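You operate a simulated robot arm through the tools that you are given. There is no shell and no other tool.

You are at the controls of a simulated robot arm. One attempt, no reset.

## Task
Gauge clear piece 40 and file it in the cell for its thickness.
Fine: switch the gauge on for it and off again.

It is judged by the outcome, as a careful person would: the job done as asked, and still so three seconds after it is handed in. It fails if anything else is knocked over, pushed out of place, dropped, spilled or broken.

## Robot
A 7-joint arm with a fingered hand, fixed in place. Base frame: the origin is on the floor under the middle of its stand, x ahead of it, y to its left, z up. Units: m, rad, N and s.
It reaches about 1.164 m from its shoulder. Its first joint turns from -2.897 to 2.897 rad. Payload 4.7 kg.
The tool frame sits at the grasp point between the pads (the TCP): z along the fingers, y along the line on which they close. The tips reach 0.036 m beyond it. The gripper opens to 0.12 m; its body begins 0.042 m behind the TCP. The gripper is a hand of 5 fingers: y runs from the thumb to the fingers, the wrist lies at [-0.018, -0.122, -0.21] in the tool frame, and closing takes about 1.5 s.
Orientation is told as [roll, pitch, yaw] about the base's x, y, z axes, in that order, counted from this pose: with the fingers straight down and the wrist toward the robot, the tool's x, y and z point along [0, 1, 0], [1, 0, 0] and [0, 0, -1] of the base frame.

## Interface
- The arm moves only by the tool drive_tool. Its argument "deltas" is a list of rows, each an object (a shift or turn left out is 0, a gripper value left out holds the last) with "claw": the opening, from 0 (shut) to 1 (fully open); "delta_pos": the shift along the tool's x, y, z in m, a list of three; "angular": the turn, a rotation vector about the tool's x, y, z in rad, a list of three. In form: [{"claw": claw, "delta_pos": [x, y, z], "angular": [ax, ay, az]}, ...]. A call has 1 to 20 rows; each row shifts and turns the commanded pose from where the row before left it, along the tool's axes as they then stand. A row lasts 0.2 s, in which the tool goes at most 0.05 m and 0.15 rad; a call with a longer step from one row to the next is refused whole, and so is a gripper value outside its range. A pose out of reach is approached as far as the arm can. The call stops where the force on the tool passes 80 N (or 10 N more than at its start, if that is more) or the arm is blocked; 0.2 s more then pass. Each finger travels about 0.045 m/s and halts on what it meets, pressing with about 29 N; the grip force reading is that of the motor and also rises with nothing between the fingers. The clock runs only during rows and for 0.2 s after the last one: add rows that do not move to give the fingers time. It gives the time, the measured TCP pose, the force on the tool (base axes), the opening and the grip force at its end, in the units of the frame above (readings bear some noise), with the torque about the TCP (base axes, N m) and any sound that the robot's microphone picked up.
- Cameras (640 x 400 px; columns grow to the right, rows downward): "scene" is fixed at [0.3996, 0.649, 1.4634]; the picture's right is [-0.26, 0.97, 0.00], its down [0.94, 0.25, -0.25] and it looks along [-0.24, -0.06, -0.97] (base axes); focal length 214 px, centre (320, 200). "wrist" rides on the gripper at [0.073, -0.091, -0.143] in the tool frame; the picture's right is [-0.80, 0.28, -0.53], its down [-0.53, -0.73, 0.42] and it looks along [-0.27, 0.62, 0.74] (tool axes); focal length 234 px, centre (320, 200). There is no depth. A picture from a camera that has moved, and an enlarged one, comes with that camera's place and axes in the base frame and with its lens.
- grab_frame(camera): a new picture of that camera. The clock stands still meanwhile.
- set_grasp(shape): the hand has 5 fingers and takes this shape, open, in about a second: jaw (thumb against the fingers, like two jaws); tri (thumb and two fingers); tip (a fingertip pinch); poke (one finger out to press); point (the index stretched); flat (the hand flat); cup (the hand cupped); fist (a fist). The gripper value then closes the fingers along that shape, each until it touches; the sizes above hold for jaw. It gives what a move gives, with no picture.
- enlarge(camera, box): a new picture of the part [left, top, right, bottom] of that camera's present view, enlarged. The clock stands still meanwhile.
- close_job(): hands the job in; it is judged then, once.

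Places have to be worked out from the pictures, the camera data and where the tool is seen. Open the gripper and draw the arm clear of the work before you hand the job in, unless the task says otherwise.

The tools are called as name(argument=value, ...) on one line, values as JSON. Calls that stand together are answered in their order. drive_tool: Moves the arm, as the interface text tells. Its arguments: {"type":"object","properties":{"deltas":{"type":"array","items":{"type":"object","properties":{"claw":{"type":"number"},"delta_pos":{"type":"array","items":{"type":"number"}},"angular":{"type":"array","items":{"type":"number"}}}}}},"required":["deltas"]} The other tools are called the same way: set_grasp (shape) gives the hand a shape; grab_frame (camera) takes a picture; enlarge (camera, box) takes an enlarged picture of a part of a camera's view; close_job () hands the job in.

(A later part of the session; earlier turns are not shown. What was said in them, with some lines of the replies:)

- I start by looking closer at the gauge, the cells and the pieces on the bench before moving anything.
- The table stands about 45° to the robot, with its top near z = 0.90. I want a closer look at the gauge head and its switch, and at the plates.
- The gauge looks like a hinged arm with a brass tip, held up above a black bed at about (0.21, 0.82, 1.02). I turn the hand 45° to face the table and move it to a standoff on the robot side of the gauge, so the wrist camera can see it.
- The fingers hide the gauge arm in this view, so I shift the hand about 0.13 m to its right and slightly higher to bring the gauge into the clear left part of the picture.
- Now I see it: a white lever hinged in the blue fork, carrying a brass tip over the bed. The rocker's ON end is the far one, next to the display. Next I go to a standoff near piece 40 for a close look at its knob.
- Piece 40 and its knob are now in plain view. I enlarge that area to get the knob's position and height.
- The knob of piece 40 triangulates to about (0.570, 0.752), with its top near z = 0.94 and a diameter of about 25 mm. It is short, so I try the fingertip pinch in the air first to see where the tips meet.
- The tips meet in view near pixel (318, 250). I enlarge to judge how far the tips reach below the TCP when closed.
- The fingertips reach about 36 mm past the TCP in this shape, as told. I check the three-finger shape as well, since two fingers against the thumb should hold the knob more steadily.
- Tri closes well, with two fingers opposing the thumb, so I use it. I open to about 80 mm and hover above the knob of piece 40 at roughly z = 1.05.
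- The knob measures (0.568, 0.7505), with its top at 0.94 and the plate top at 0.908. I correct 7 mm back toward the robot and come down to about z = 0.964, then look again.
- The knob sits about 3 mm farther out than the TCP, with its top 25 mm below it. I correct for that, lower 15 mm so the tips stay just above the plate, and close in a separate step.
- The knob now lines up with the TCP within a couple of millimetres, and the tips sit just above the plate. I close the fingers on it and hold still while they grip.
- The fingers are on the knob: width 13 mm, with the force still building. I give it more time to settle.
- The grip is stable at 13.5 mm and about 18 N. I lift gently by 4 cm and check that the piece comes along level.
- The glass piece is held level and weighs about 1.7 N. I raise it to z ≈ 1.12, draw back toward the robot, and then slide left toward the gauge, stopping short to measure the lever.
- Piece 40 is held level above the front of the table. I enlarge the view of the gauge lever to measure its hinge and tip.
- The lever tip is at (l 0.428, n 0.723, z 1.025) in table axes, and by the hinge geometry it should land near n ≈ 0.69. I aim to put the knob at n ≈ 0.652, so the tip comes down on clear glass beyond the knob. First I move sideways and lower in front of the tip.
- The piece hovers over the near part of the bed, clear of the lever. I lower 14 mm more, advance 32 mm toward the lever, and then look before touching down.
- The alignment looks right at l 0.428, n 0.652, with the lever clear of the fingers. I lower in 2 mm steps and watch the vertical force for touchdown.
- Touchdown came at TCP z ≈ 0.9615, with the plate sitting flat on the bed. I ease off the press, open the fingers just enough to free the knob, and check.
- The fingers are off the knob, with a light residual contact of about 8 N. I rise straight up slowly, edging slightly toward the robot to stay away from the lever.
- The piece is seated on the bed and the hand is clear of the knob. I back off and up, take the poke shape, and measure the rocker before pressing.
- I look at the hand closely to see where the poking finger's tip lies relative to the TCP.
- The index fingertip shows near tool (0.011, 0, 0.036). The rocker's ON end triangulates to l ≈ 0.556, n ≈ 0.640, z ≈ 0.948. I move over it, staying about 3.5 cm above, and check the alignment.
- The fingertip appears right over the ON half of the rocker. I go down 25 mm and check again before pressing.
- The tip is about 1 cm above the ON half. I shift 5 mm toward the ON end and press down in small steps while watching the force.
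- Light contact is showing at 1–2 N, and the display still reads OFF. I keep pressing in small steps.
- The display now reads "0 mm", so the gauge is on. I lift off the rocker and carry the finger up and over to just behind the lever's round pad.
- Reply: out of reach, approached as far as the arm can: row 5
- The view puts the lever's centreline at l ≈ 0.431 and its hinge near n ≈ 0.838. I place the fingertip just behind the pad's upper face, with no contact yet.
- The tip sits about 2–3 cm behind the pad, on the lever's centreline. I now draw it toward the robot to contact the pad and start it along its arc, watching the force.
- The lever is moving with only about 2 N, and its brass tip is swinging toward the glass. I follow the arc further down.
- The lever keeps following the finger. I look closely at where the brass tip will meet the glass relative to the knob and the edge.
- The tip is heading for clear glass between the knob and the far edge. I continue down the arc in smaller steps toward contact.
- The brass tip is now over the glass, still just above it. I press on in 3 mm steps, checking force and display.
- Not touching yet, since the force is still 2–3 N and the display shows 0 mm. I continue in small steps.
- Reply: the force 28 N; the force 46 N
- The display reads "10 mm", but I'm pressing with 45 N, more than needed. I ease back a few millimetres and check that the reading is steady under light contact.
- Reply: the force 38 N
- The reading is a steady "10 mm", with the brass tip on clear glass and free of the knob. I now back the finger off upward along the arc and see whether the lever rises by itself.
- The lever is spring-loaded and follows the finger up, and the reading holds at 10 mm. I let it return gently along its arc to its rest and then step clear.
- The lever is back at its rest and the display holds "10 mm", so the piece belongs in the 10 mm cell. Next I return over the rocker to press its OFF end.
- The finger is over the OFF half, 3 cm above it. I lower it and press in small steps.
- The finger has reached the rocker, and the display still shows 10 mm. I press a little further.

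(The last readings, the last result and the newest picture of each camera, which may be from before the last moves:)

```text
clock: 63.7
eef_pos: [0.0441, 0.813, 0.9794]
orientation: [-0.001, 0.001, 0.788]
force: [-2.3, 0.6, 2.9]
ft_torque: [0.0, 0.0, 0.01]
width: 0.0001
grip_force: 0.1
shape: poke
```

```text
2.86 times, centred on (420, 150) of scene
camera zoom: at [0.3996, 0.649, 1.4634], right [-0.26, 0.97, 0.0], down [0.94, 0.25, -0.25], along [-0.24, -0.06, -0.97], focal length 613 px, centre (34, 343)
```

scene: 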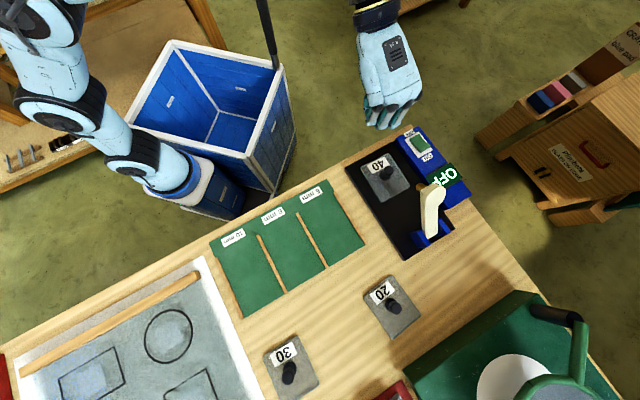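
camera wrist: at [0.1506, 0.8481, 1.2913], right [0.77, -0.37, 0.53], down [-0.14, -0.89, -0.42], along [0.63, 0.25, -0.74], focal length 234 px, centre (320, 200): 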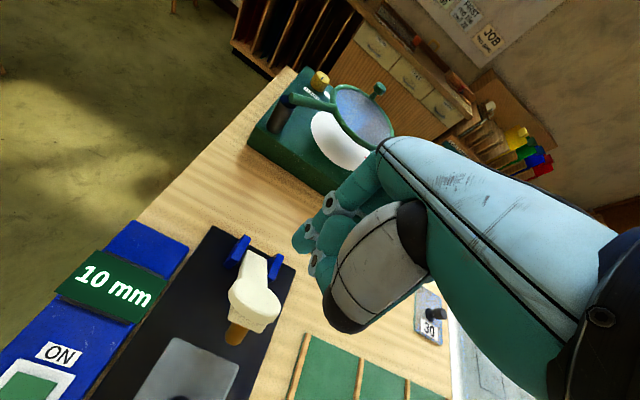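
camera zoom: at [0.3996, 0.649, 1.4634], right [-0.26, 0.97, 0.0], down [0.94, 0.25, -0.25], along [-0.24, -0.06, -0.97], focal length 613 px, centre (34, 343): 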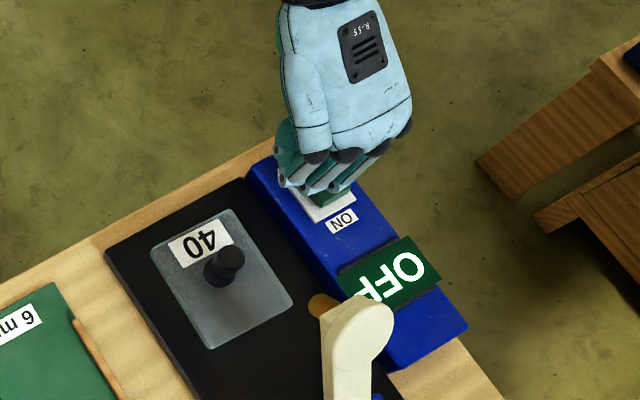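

The gauge is off again. I lift away from the switch, move in front of the bed, and take the three-finger shape to pick the piece back up.

drive_tool(deltas=[{"delta_pos": [0, 0, -0.02]}, {"delta_pos": [0, 0, -0.03]}, {"delta_pos": [0, -0.02, -0.03]}, {"delta_pos": [-0.029, -0.02, -0.03]}, {"delta_pos": [-0.029, 0, 0]}, {"delta_pos": [-0.029, 0, 0]}, {"delta_pos": [-0.029, 0, 0]}, {}])

set_grasp(shape="tri")

drive_tool(deltas=[{"claw": 0.45}, {}, {}])

grab_frame(camera="wrist")

enlarge(camera="wrist", box=[180, 160, 380, 340])

enlarge(camera="scene", box=[330, 110, 490, 270])

```text
clock: 65.5
eef_pos: [0.0966, 0.702, 1.0893]
orientation: [-0.001, -0.002, 0.787]
force: [0.3, -0.7, 0.5]
ft_torque: [0.0, -0.01, 0.01]
width: 0.0
grip_force: 0.0
shape: poke
```

```text
clock: 66.4
eef_pos: [0.0952, 0.7013, 1.0881]
orientation: [0.001, -0.001, 0.787]
force: [0.5, 0.4, 0.4]
ft_torque: [0.02, 0.01, -0.03]
width: 0.1198
grip_force: 0.1
shape: tri
```

```text
clock: 67.2
eef_pos: [0.0964, 0.7016, 1.087]
orientation: [0.0, 0.001, 0.786]
force: [0.2, 0.1, 0.9]
ft_torque: [-0.01, -0.05, 0.01]
width: 0.0546
grip_force: 0.0
shape: tri
```

```text
taken
camera wrist: at [-0.0203, 0.6878, 1.2309], right [0.77, -0.37, 0.53], down [-0.14, -0.89, -0.42], along [0.63, 0.25, -0.74], focal length 234 px, centre (320, 200)
```

wrist: 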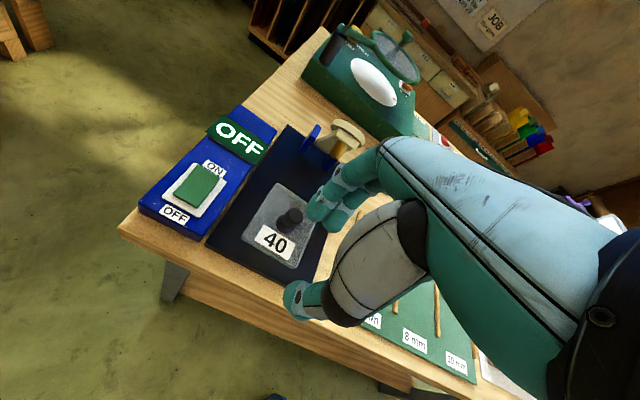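

```text
2.22 times, centred on (280, 250) of wrist
camera zoom: at [-0.0203, 0.6878, 1.2309], right [0.77, -0.37, 0.53], down [-0.14, -0.89, -0.42], along [0.63, 0.25, -0.74], focal length 520 px, centre (409, 89)
```

zoom: 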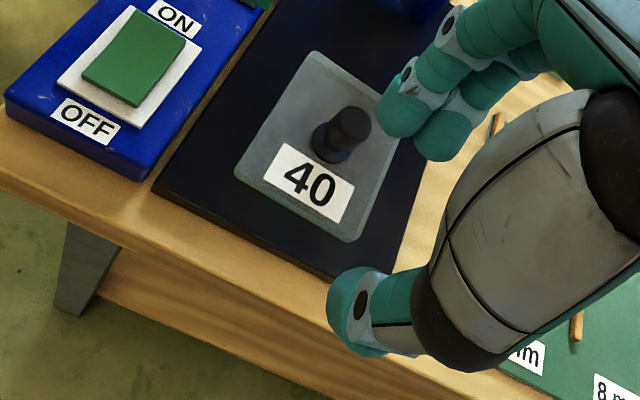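

```text
2.50 times, centred on (410, 190) of scene
camera zoom: at [0.3996, 0.649, 1.4634], right [-0.26, 0.97, 0.0], down [0.94, 0.25, -0.25], along [-0.24, -0.06, -0.97], focal length 536 px, centre (95, 225)
```

zoom: 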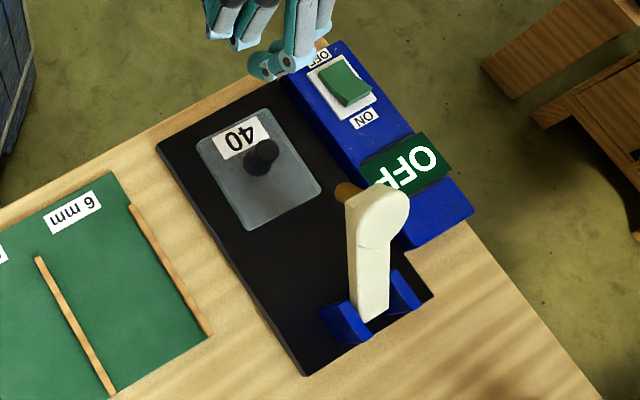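

The piece hasn't moved: its knob is at l 0.428, n 0.654. I narrow the opening slightly to stay clear of the lever and come over the knob at a safe height.

drive_tool(deltas=[{"claw": 0.37}, {"delta_pos": [0, 0.02, 0.015]}, {"delta_pos": [0, 0.025, 0.02]}, {"delta_pos": [0, 0.025, 0.02]}, {"delta_pos": [0, 0.0205, 0.01]}, {}, {}])

enlarge(camera="wrist", box=[200, 100, 400, 320])

enlarge(camera="scene", box=[350, 120, 470, 240])

```text
clock: 68.8
eef_pos: [0.162, 0.7689, 1.0199]
orientation: [0.001, 0.002, 0.788]
force: [-0.2, -4.2, 0.6]
ft_torque: [0.05, -0.02, -0.17]
width: 0.0441
grip_force: 0.0
shape: tri
```

```text
1.82 times, centred on (300, 210) of wrist
camera zoom: at [0.0462, 0.755, 1.1645], right [0.77, -0.37, 0.53], down [-0.14, -0.89, -0.42], along [0.63, 0.25, -0.74], focal length 426 px, centre (356, 182)
```

zoom: 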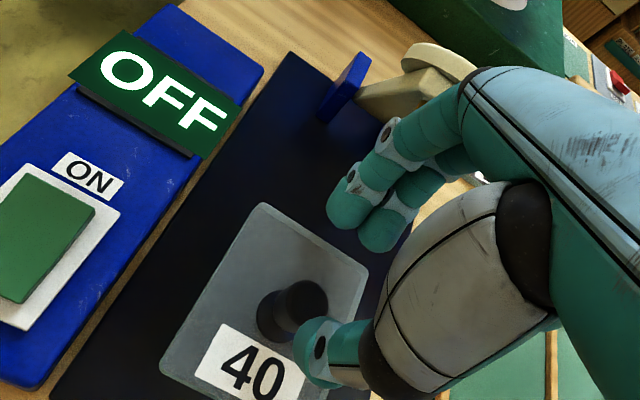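

```text
3.33 times, centred on (410, 180) of scene
camera zoom: at [0.3996, 0.649, 1.4634], right [-0.26, 0.97, 0.0], down [0.94, 0.25, -0.25], along [-0.24, -0.06, -0.97], focal length 715 px, centre (20, 267)
```

zoom: 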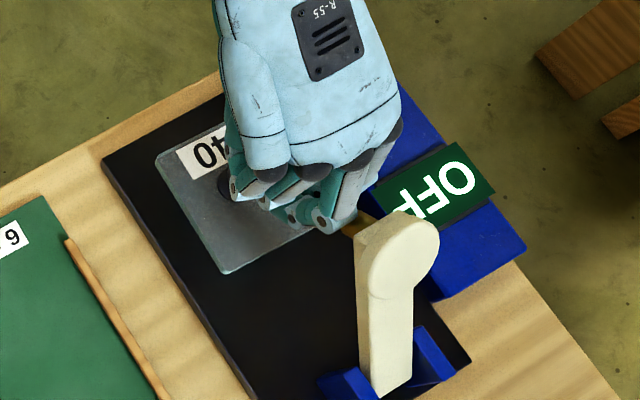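

I read about 4 N sideways, so a finger is just grazing the lever tip; the hand is 4 mm too far out. I back off 7 mm immediately and check.

drive_tool(deltas=[{"delta_pos": [0, -0.004, 0.0]}, {"delta_pos": [0, -0.004, 0.0]}, {}])

enlarge(camera="wrist", box=[200, 100, 400, 320])

enlarge(camera="scene", box=[350, 120, 470, 240])

```text
clock: 69.6
eef_pos: [0.1572, 0.7618, 1.0215]
orientation: [-0.001, 0.001, 0.786]
force: [-0.4, -0.6, -0.5]
ft_torque: [0.0, 0.01, 0.0]
width: 0.0447
grip_force: 0.1
shape: tri
```

```text
1.82 times, centred on (300, 210) of wrist
camera zoom: at [0.0414, 0.7491, 1.1648], right [0.77, -0.37, 0.53], down [-0.14, -0.89, -0.42], along [0.63, 0.25, -0.74], focal length 426 px, centre (356, 182)
```

zoom: 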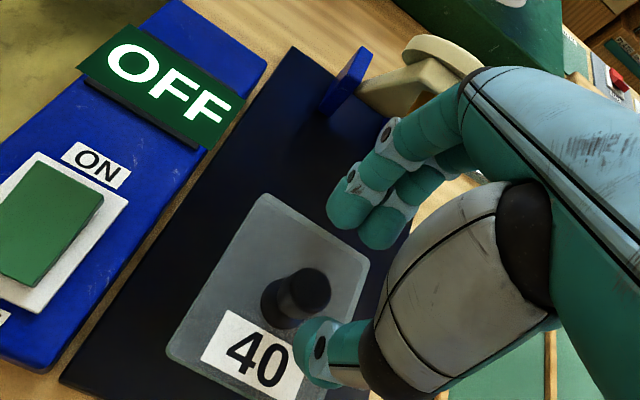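

```text
3.33 times, centred on (410, 180) of scene
camera zoom: at [0.3996, 0.649, 1.4634], right [-0.26, 0.97, 0.0], down [0.94, 0.25, -0.25], along [-0.24, -0.06, -0.97], focal length 715 px, centre (20, 267)
```

zoom: 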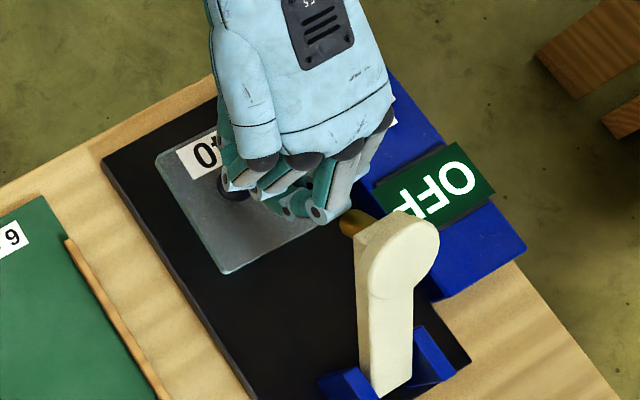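

The contact is gone and the lever hasn't moved. The knob is 2 mm beyond the TCP; I descend here and fine-correct on the way down.

drive_tool(deltas=[{"delta_pos": [0, 0, 0.012]}, {"delta_pos": [0, 0, 0.012]}, {"delta_pos": [0.001, 0.001, 0.012]}, {"delta_pos": [0, 0.001, 0.012]}, {"delta_pos": [0, 0, 0.008]}, {}, {}])

enlarge(camera="wrist", box=[200, 140, 400, 340])

```text
clock: 71.2
eef_pos: [0.1584, 0.7651, 0.9677]
orientation: [-0.001, -0.001, 0.788]
force: [0.1, 0.3, -0.3]
ft_torque: [0.01, 0.01, -0.01]
width: 0.0446
grip_force: 0.1
shape: tri
```

```text
2.00 times, centred on (300, 240) of wrist
camera zoom: at [0.0429, 0.7519, 1.1108], right [0.77, -0.37, 0.53], down [-0.14, -0.89, -0.42], along [0.63, 0.25, -0.74], focal length 468 px, centre (360, 120)
```

zoom: 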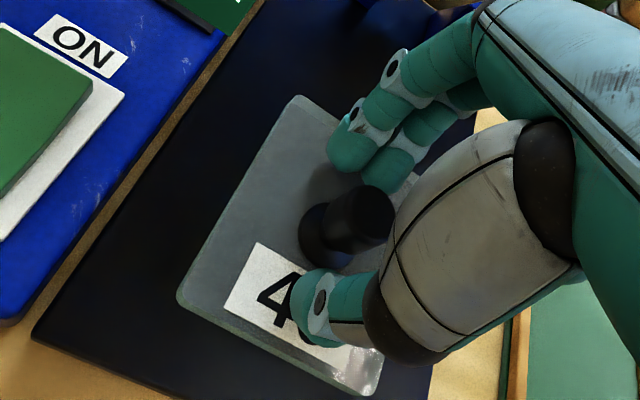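

The knob is centred between the fingers. I lower the last 4 mm, close, and give the grip time.

drive_tool(deltas=[{"delta_pos": [0, 0, 0.004]}, {}, {"claw": 0.0}, {}, {}, {}, {}, {}, {}, {}])

enlarge(camera="wrist", box=[200, 140, 400, 340])

```text
clock: 73.4
eef_pos: [0.1593, 0.7646, 0.9652]
orientation: [-0.001, 0.0, 0.787]
force: [0.1, 0.2, 0.0]
ft_torque: [0.08, -0.04, 0.03]
width: 0.0132
grip_force: 17.7
shape: tri
```

```text
2.00 times, centred on (300, 240) of wrist
camera zoom: at [0.0426, 0.7514, 1.1072], right [0.77, -0.37, 0.53], down [-0.14, -0.89, -0.42], along [0.63, 0.25, -0.74], focal length 468 px, centre (360, 120)
```

zoom: 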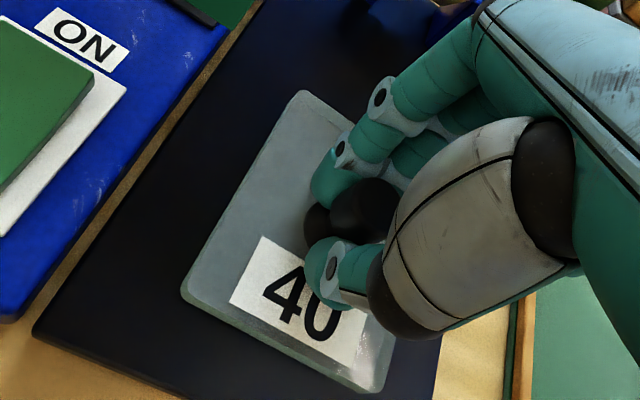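

The grip is the same as before (13 mm, 18 N). I lift slightly, back away from the lever, raise to about z = 1.10, and carry the piece right toward the 10 mm cell.

drive_tool(deltas=[{"delta_pos": [0, 0, -0.006]}, {"delta_pos": [0, 0, -0.01]}, {"delta_pos": [0, -0.01, -0.01]}, {"delta_pos": [0, -0.015, -0.02]}, {"delta_pos": [0, -0.02, -0.03]}, {"delta_pos": [0, -0.01, -0.03]}, {"delta_pos": [0, 0, -0.03]}, {}])

grab_frame(camera="wrist")

drive_tool(deltas=[{"delta_pos": [-0.02, 0, 0]}, {"delta_pos": [-0.035, 0, 0]}, {"delta_pos": [-0.04, 0, 0]}, {"delta_pos": [-0.04, 0, 0]}, {"delta_pos": [-0.04, 0, 0]}, {"delta_pos": [-0.04, 0, 0]}, {"delta_pos": [-0.04, 0, 0]}, {"delta_pos": [-0.04, 0, 0]}, {"delta_pos": [-0.04, 0, 0]}, {"delta_pos": [-0.04, 0, 0]}, {"delta_pos": [-0.03, 0.02, 0]}, {"delta_pos": [-0.015, 0.02, 0]}, {}, {}])

grab_frame(camera="wrist")

grab_frame(camera="scene")

```text
clock: 75.2
eef_pos: [0.1222, 0.7253, 1.0994]
orientation: [0.0, -0.002, 0.787]
force: [0.0, 0.5, -2.1]
ft_torque: [-0.02, -0.03, -0.01]
width: 0.0136
grip_force: 17.8
shape: tri
```

```text
taken
camera wrist: at [0.0047, 0.712, 1.2422], right [0.77, -0.37, 0.53], down [-0.14, -0.89, -0.42], along [0.63, 0.25, -0.74], focal length 234 px, centre (320, 200)
```

wrist: 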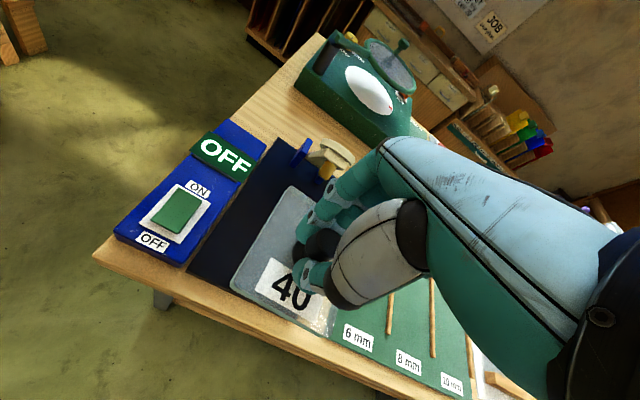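

```text
clock: 78.2
eef_pos: [0.445, 0.4562, 1.1005]
orientation: [0.001, 0.0, 0.787]
force: [-0.2, -0.3, -2.0]
ft_torque: [0.04, -0.02, 0.02]
width: 0.0134
grip_force: 18.3
shape: tri
```

```text
taken
camera wrist: at [0.3281, 0.4439, 1.2433], right [0.77, -0.37, 0.53], down [-0.14, -0.89, -0.42], along [0.63, 0.25, -0.74], focal length 234 px, centre (320, 200)
```

wrist: 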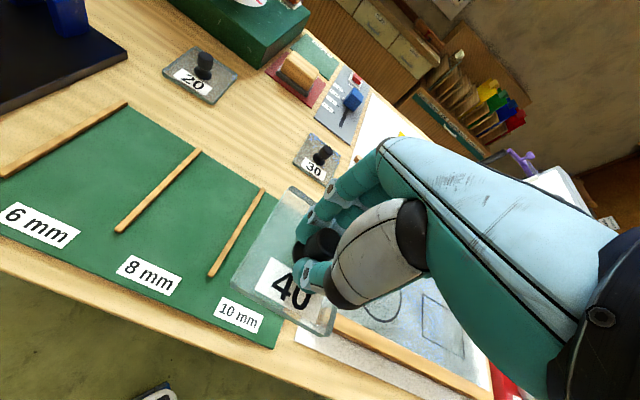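

```text
taken
```

scene: 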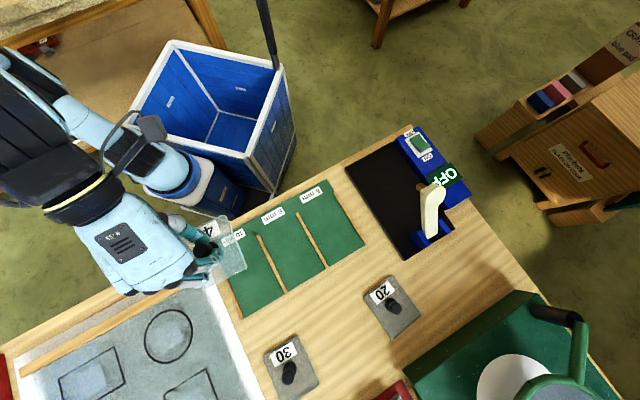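

The piece is held near the 10 mm cell. I enlarge both views to measure the cell's rails against the plate edges, since there are only a few millimetres of clearance each side.

enlarge(camera="wrist", box=[180, 160, 380, 360])

enlarge(camera="scene", box=[180, 170, 320, 330])

```text
2.00 times, centred on (280, 260) of wrist
camera zoom: at [0.3281, 0.4439, 1.2433], right [0.77, -0.37, 0.53], down [-0.14, -0.89, -0.42], along [0.63, 0.25, -0.74], focal length 468 px, centre (400, 80)
```

zoom: 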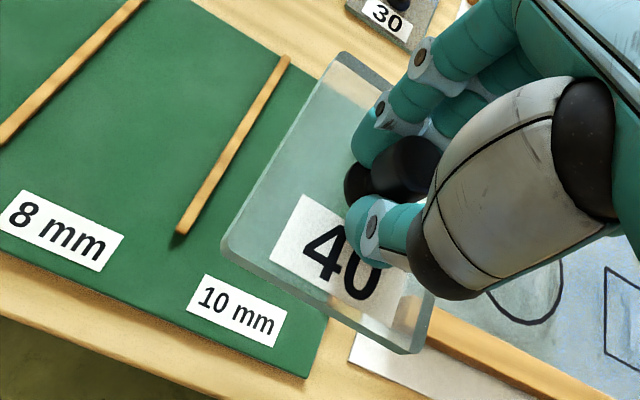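

```text
2.50 times, centred on (250, 250) of scene
camera zoom: at [0.3996, 0.649, 1.4634], right [-0.26, 0.97, 0.0], down [0.94, 0.25, -0.25], along [-0.24, -0.06, -0.97], focal length 536 px, centre (495, 75)
```

zoom: 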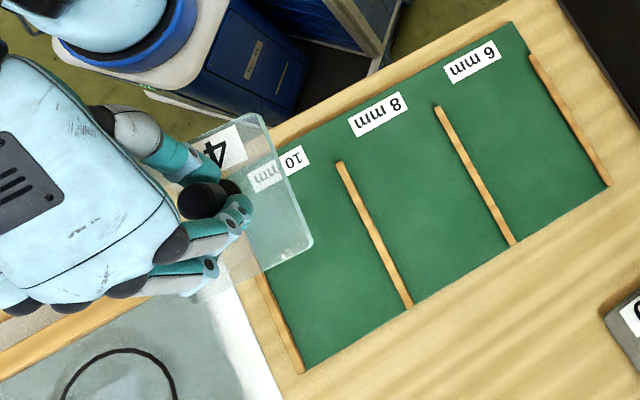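

The rails' inner faces are at l ≈ −0.046 and 0.059, and the plate is about 90 mm wide, so the TCP should be at l ≈ 0.008, n ≈ 0.694. I move there and lower to just above rail height.

drive_tool(deltas=[{"delta_pos": [0, 0.02, 0]}, {"delta_pos": [-0.001, 0.02, 0]}, {"delta_pos": [0, 0.017, 0.01]}, {"delta_pos": [0, 0, 0.025]}, {"delta_pos": [0, 0, 0.03]}, {"delta_pos": [0, 0, 0.03]}, {"delta_pos": [0, 0, 0.02]}, {}, {}])

enlarge(camera="wrist", box=[180, 160, 380, 360])

enlarge(camera="scene", box=[180, 170, 320, 330])

```text
clock: 80.2
eef_pos: [0.4851, 0.4947, 0.9844]
orientation: [0.001, 0.001, 0.788]
force: [0.0, 0.5, -2.4]
ft_torque: [0.0, 0.02, 0.0]
width: 0.0135
grip_force: 17.9
shape: tri
```

```text
2.00 times, centred on (280, 260) of wrist
camera zoom: at [0.3687, 0.4817, 1.1279], right [0.77, -0.37, 0.53], down [-0.14, -0.89, -0.42], along [0.63, 0.25, -0.74], focal length 468 px, centre (400, 80)
```

zoom: 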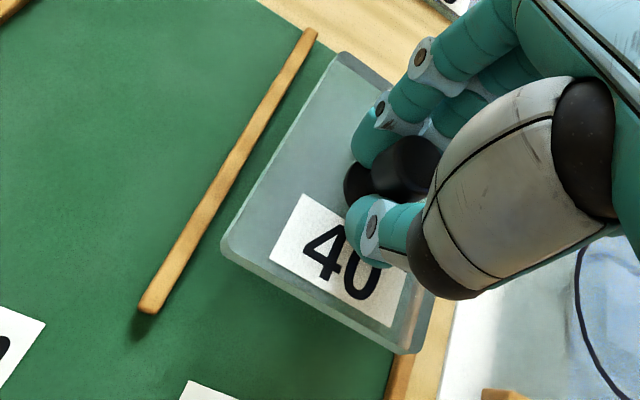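

```text
2.50 times, centred on (250, 250) of scene
camera zoom: at [0.3996, 0.649, 1.4634], right [-0.26, 0.97, 0.0], down [0.94, 0.25, -0.25], along [-0.24, -0.06, -0.97], focal length 536 px, centre (495, 75)
```

zoom: 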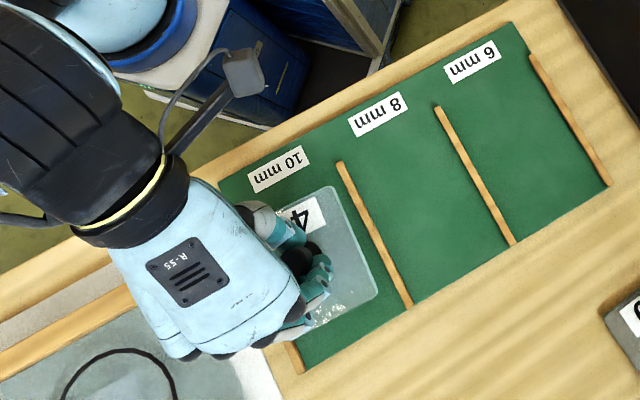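

The plate is centred within the cell to about 1–2 mm, turned about 1° relative to the rails. I correct that slight turn and lower to just below rail height, then check again.

drive_tool(deltas=[{"angular": [0, 0, -0.02]}, {"delta_pos": [0, 0, 0.007]}, {"delta_pos": [0, 0, 0.007]}, {"delta_pos": [0, 0, 0.006]}, {}, {}])

enlarge(camera="wrist", box=[180, 160, 380, 360])

enlarge(camera="scene", box=[200, 180, 300, 300])

```text
clock: 81.6
eef_pos: [0.4857, 0.4954, 0.9655]
orientation: [0.0, 0.0, 0.806]
force: [-0.3, -0.1, -2.2]
ft_torque: [0.02, 0.0, 0.02]
width: 0.0135
grip_force: 17.4
shape: tri
```

```text
2.00 times, centred on (280, 260) of wrist
camera zoom: at [0.3712, 0.4798, 1.1077], right [0.77, -0.35, 0.53], down [-0.12, -0.9, -0.42], along [0.62, 0.26, -0.74], focal length 468 px, centre (400, 80)
```

zoom: 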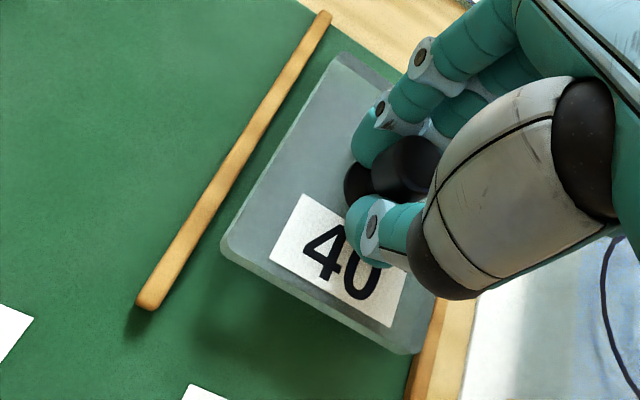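

```text
3.33 times, centred on (250, 240) of scene
camera zoom: at [0.3996, 0.649, 1.4634], right [-0.26, 0.97, 0.0], down [0.94, 0.25, -0.25], along [-0.24, -0.06, -0.97], focal length 715 px, centre (553, 67)
```

zoom: 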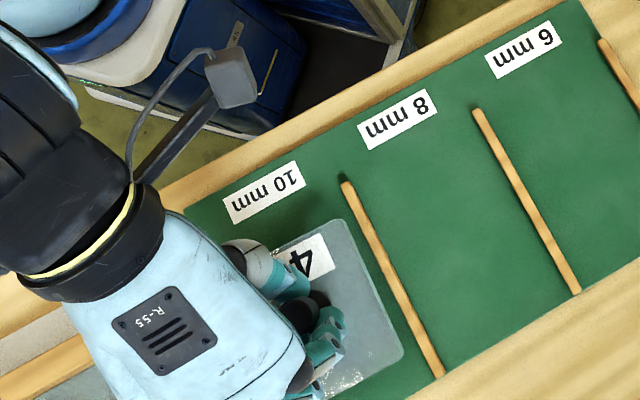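

Comparing edges, the plate is still turned about 2° clockwise relative to the rails, with gaps of about 5–10 mm on both sides. I rotate 0.035 rad more to square it up, then lower gently in small steps.

drive_tool(deltas=[{"angular": [0, 0, -0.035]}, {}, {}])

enlarge(camera="wrist", box=[180, 160, 380, 360])

enlarge(camera="scene", box=[220, 200, 300, 300])

```text
clock: 82.4
eef_pos: [0.4861, 0.4969, 0.9649]
orientation: [-0.001, 0.001, 0.841]
force: [-0.5, 0.0, -2.7]
ft_torque: [0.02, -0.01, -0.02]
width: 0.0135
grip_force: 18.2
shape: tri
```

```text
2.00 times, centred on (280, 260) of wrist
camera zoom: at [0.3711, 0.4764, 1.1077], right [0.79, -0.33, 0.53], down [-0.09, -0.9, -0.42], along [0.61, 0.29, -0.74], focal length 468 px, centre (400, 80)
```

zoom: 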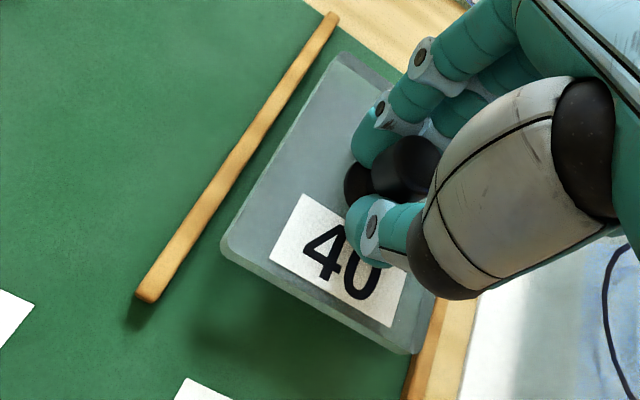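

```text
4.00 times, centred on (260, 250) of scene
camera zoom: at [0.3996, 0.649, 1.4634], right [-0.26, 0.97, 0.0], down [0.94, 0.25, -0.25], along [-0.24, -0.06, -0.97], focal length 858 px, centre (560, 0)
```

zoom: 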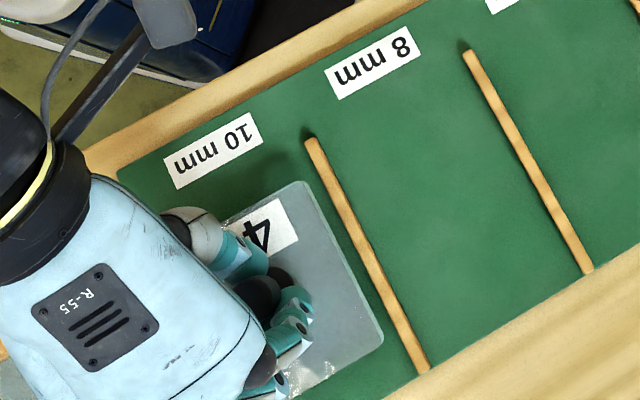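

The plate edge is now parallel with the divider. I shift 2 mm left to centre it and lower in small steps until it touches down.

drive_tool(deltas=[{"delta_pos": [0.002, 0, 0.002]}, {"delta_pos": [0, 0, 0.002]}, {"delta_pos": [0, 0, 0.002]}, {}])

drive_tool(deltas=[{"delta_pos": [0, 0, 0.0015]}, {}])

enlarge(camera="wrist", box=[180, 160, 380, 360])

```text
clock: 83.4
eef_pos: [0.4843, 0.497, 0.959]
orientation: [-0.001, -0.002, 0.842]
force: [-0.3, -0.2, -2.2]
ft_torque: [0.02, 0.06, 0.05]
width: 0.0133
grip_force: 18.3
shape: tri
```

```text
clock: 84.0
eef_pos: [0.4839, 0.498, 0.9569]
orientation: [0.0, 0.0, 0.842]
force: [-0.1, -0.2, -2.5]
ft_torque: [-0.04, -0.01, -0.02]
width: 0.0133
grip_force: 17.7
shape: tri
```

```text
2.00 times, centred on (280, 260) of wrist
camera zoom: at [0.3686, 0.478, 1.1], right [0.79, -0.33, 0.53], down [-0.09, -0.9, -0.42], along [0.61, 0.29, -0.74], focal length 468 px, centre (400, 80)
```

zoom: 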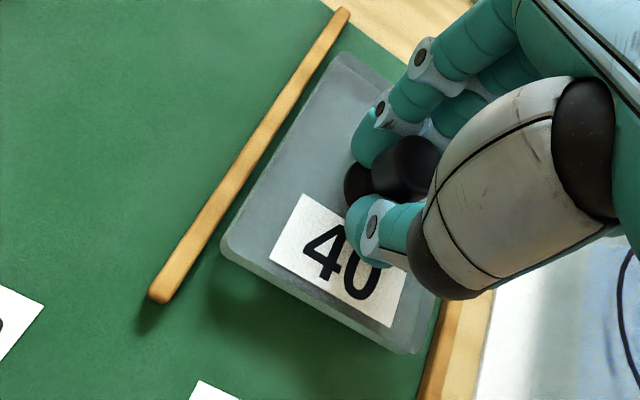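

The piece is still free (−2.5 N) and sits between the rails. I continue down in 1.5 mm steps.

drive_tool(deltas=[{"delta_pos": [0, 0, 0.0015]}, {}])

drive_tool(deltas=[{"delta_pos": [0, 0, 0.0015]}, {}])

```text
clock: 84.6
eef_pos: [0.4836, 0.4982, 0.9562]
orientation: [0.0, 0.001, 0.842]
force: [-0.2, -0.5, -0.9]
ft_torque: [0.06, -0.02, -0.02]
width: 0.0133
grip_force: 18.5
shape: tri
```

```text
clock: 85.2
eef_pos: [0.4847, 0.497, 0.9538]
orientation: [0.0, 0.0, 0.841]
force: [-0.7, -0.4, -1.3]
ft_torque: [0.06, -0.03, 0.01]
width: 0.0138
grip_force: 18.3
shape: tri
```

The vertical load is starting to drop, so touchdown is close. One more small step at a time.

drive_tool(deltas=[{"delta_pos": [0, 0, 0.0015]}, {}])

enlarge(camera="wrist", box=[180, 160, 380, 360])

enlarge(camera="scene", box=[220, 200, 300, 300])

```text
clock: 85.8
eef_pos: [0.4841, 0.4978, 0.9528]
orientation: [0.0, 0.002, 0.843]
force: [-1.4, -0.4, 2.6]
ft_torque: [0.11, -0.06, 0.0]
width: 0.0137
grip_force: 17.5
shape: tri
```

```text
2.00 times, centred on (280, 260) of wrist
camera zoom: at [0.3695, 0.4775, 1.0961], right [0.79, -0.33, 0.53], down [-0.09, -0.9, -0.42], along [0.61, 0.29, -0.74], focal length 468 px, centre (400, 80)
```

zoom: 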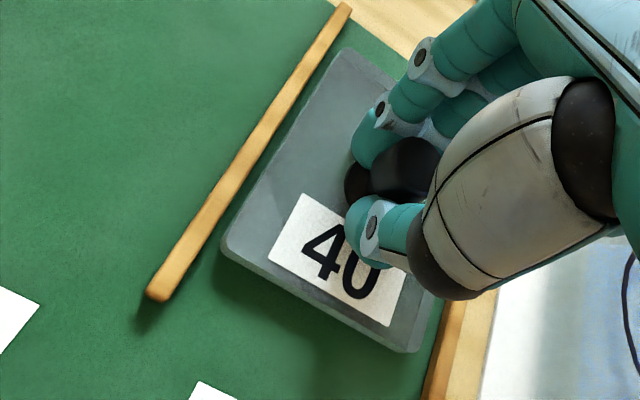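

```text
4.00 times, centred on (260, 250) of scene
camera zoom: at [0.3996, 0.649, 1.4634], right [-0.26, 0.97, 0.0], down [0.94, 0.25, -0.25], along [-0.24, -0.06, -0.97], focal length 858 px, centre (560, 0)
```

zoom: 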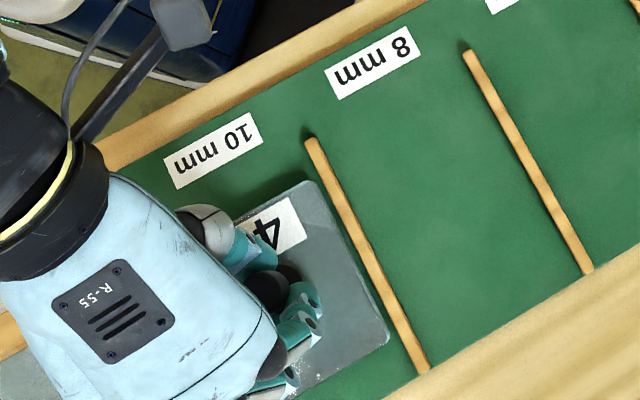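

Touchdown is confirmed: the load moved from −2.5 to +2.6 N, with the plate lying flat between both rails. I open the fingers and let the piece settle.

drive_tool(deltas=[{"claw": 0.4}, {}, {}, {}, {}])

drive_tool(deltas=[{"delta_pos": [0, 0, -0.003]}, {"delta_pos": [0, 0, -0.007]}, {"delta_pos": [0, 0, -0.012]}, {"delta_pos": [0, 0, -0.015]}, {"delta_pos": [0, 0, -0.02]}, {"delta_pos": [0, 0, -0.02]}, {}])

grab_frame(camera="wrist")

enlarge(camera="scene", box=[200, 180, 320, 320])

```text
clock: 87.0
eef_pos: [0.4854, 0.4972, 0.9522]
orientation: [0.0, 0.0, 0.841]
force: [0.7, -0.4, 2.2]
ft_torque: [0.05, -0.03, 0.03]
width: 0.0474
grip_force: 0.0
shape: tri
```

```text
clock: 88.6
eef_pos: [0.4847, 0.4984, 1.0289]
orientation: [0.0, 0.0, 0.841]
force: [0.8, 0.4, 0.1]
ft_torque: [0.01, 0.01, 0.02]
width: 0.0477
grip_force: 0.0
shape: tri
```

```text
taken
camera wrist: at [0.3687, 0.479, 1.1724], right [0.79, -0.33, 0.53], down [-0.09, -0.9, -0.42], along [0.61, 0.29, -0.74], focal length 234 px, centre (320, 200)
```

wrist: 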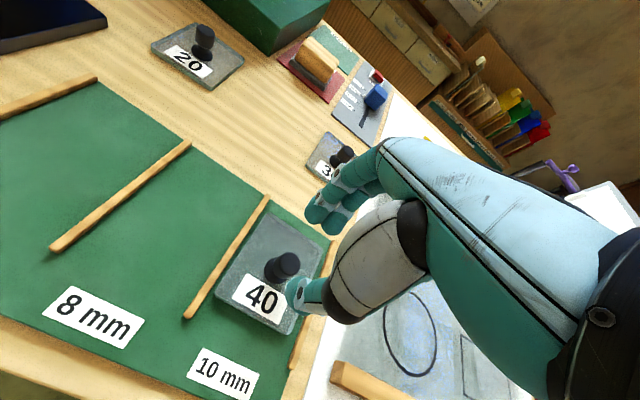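

```text
2.86 times, centred on (260, 250) of scene
camera zoom: at [0.3996, 0.649, 1.4634], right [-0.26, 0.97, 0.0], down [0.94, 0.25, -0.25], along [-0.24, -0.06, -0.97], focal length 613 px, centre (491, 57)
```

zoom: 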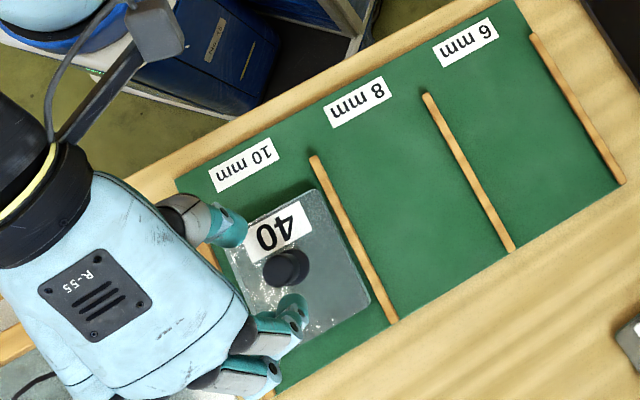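

Piece 40 lies flat in the 10 mm cell and the fingers are free. I rise further, back away from the table with the hand open, and inspect everything.

drive_tool(deltas=[{"delta_pos": [0, 0, -0.03]}, {"delta_pos": [0, 0, -0.04]}, {"delta_pos": [0, 0, -0.04]}, {"delta_pos": [0, -0.03, -0.02]}, {"delta_pos": [0, -0.04, 0]}, {"delta_pos": [0, -0.04, 0]}, {"delta_pos": [0, -0.04, 0]}, {"delta_pos": [0, -0.04, 0]}, {"delta_pos": [0, -0.03, 0], "claw": 1.0}, {}, {}, {}])

grab_frame(camera="wrist")

grab_frame(camera="scene")

enlarge(camera="scene", box=[200, 170, 440, 400])

enlarge(camera="scene", box=[330, 110, 490, 270])

```text
clock: 91.2
eef_pos: [0.337, 0.3351, 1.1597]
orientation: [0.001, 0.0, 0.84]
force: [0.3, 1.0, -0.7]
ft_torque: [0.0, 0.0, -0.02]
width: 0.1195
grip_force: 0.0
shape: tri
```

```text
taken
camera wrist: at [0.2221, 0.316, 1.3027], right [0.79, -0.33, 0.53], down [-0.09, -0.9, -0.42], along [0.61, 0.29, -0.74], focal length 234 px, centre (320, 200)
```

wrist: 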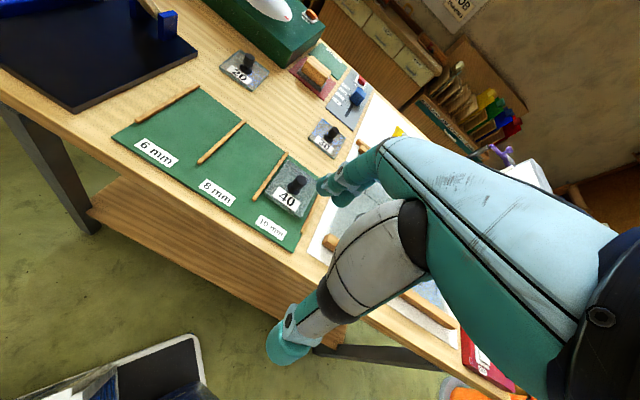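

```text
taken
```

scene: 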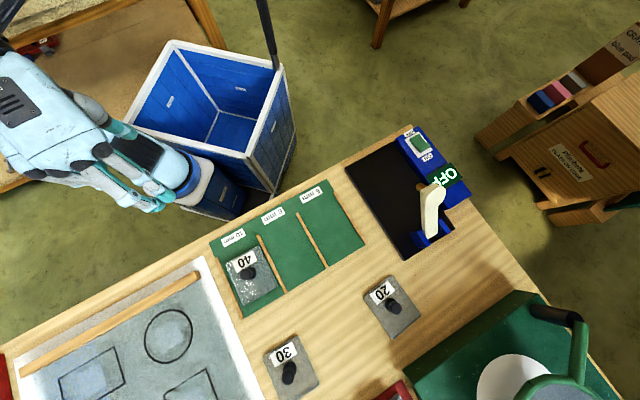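

```text
1.74 times, centred on (320, 285) of scene
camera zoom: at [0.3996, 0.649, 1.4634], right [-0.26, 0.97, 0.0], down [0.94, 0.25, -0.25], along [-0.24, -0.06, -0.97], focal length 373 px, centre (320, 52)
```

zoom: 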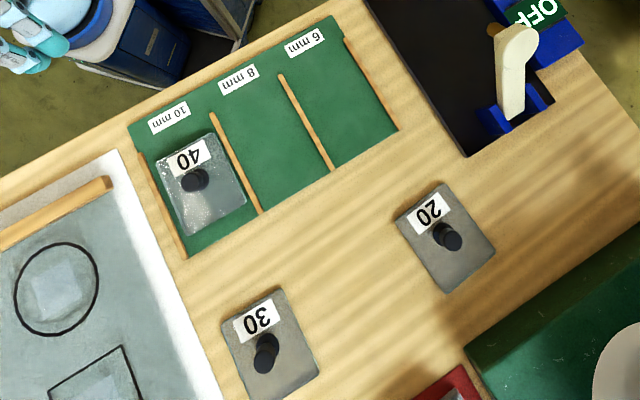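

```text
2.50 times, centred on (410, 190) of scene
camera zoom: at [0.3996, 0.649, 1.4634], right [-0.26, 0.97, 0.0], down [0.94, 0.25, -0.25], along [-0.24, -0.06, -0.97], focal length 536 px, centre (95, 225)
```

zoom: 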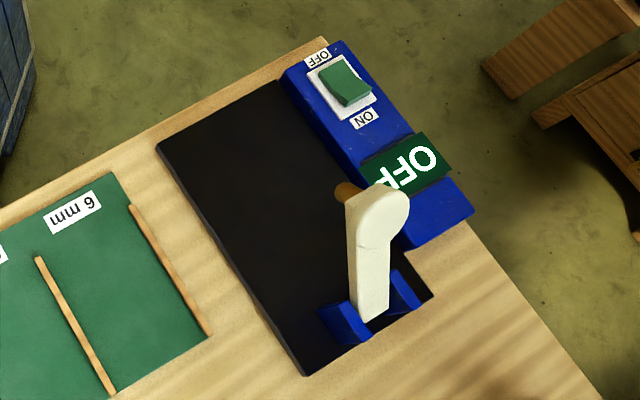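

The gauge is off with its lever at rest, pieces 20 and 30 are untouched, and piece 40 is in the 10 mm cell. One last close look confirms it lies flat inside the rails before I hand in.

enlarge(camera="wrist", box=[220, 140, 340, 260])

enlarge(camera="scene", box=[205, 220, 295, 330])

```text
3.33 times, centred on (280, 200) of wrist
camera zoom: at [0.2221, 0.316, 1.3027], right [0.79, -0.33, 0.53], down [-0.09, -0.9, -0.42], along [0.61, 0.29, -0.74], focal length 781 px, centre (453, 200)
```

zoom: 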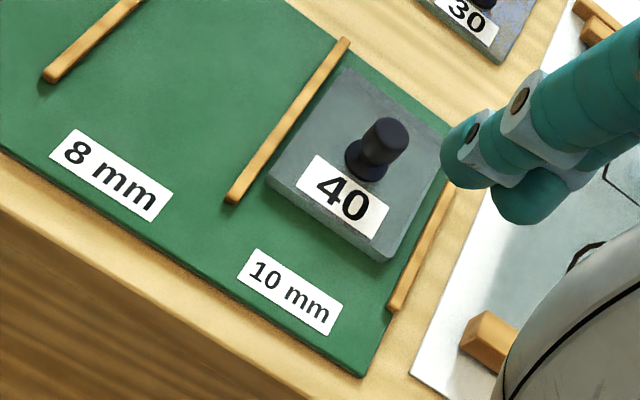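

```text
3.64 times, centred on (250, 275) of scene
camera zoom: at [0.3996, 0.649, 1.4634], right [-0.26, 0.97, 0.0], down [0.94, 0.25, -0.25], along [-0.24, -0.06, -0.97], focal length 780 px, centre (574, -73)
```

zoom: 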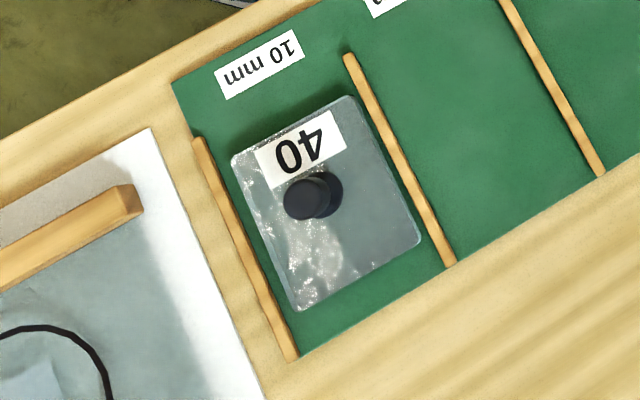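

Piece 40 lies flat inside the 10 mm cell with gaps to both rails. The gauge is off, the hand is open, and the arm is clear of the table, so I hand the job in.

close_job()

```text
The job is handed in.
```

Piece 40 measured 10 mm on the gauge and now lies flat in the 10 mm cell, clear of both rails.

I switched the gauge on for the reading and off again afterwards. Its display shows OFF and its lever is back at rest. Pieces 20 and 30 were not touched, and the hand is open and clear of the table.

Two things during the job you might want to know:
- **Reading:** I pressed the lever down with about 45 N at first, more than needed. The display read 10 mm then, and still did after I eased off and lifted the lever.
- **Lever contact:** A finger brushed the lever tip with about 4 N while I was picking the piece back up. I backed off at once and nothing moved.
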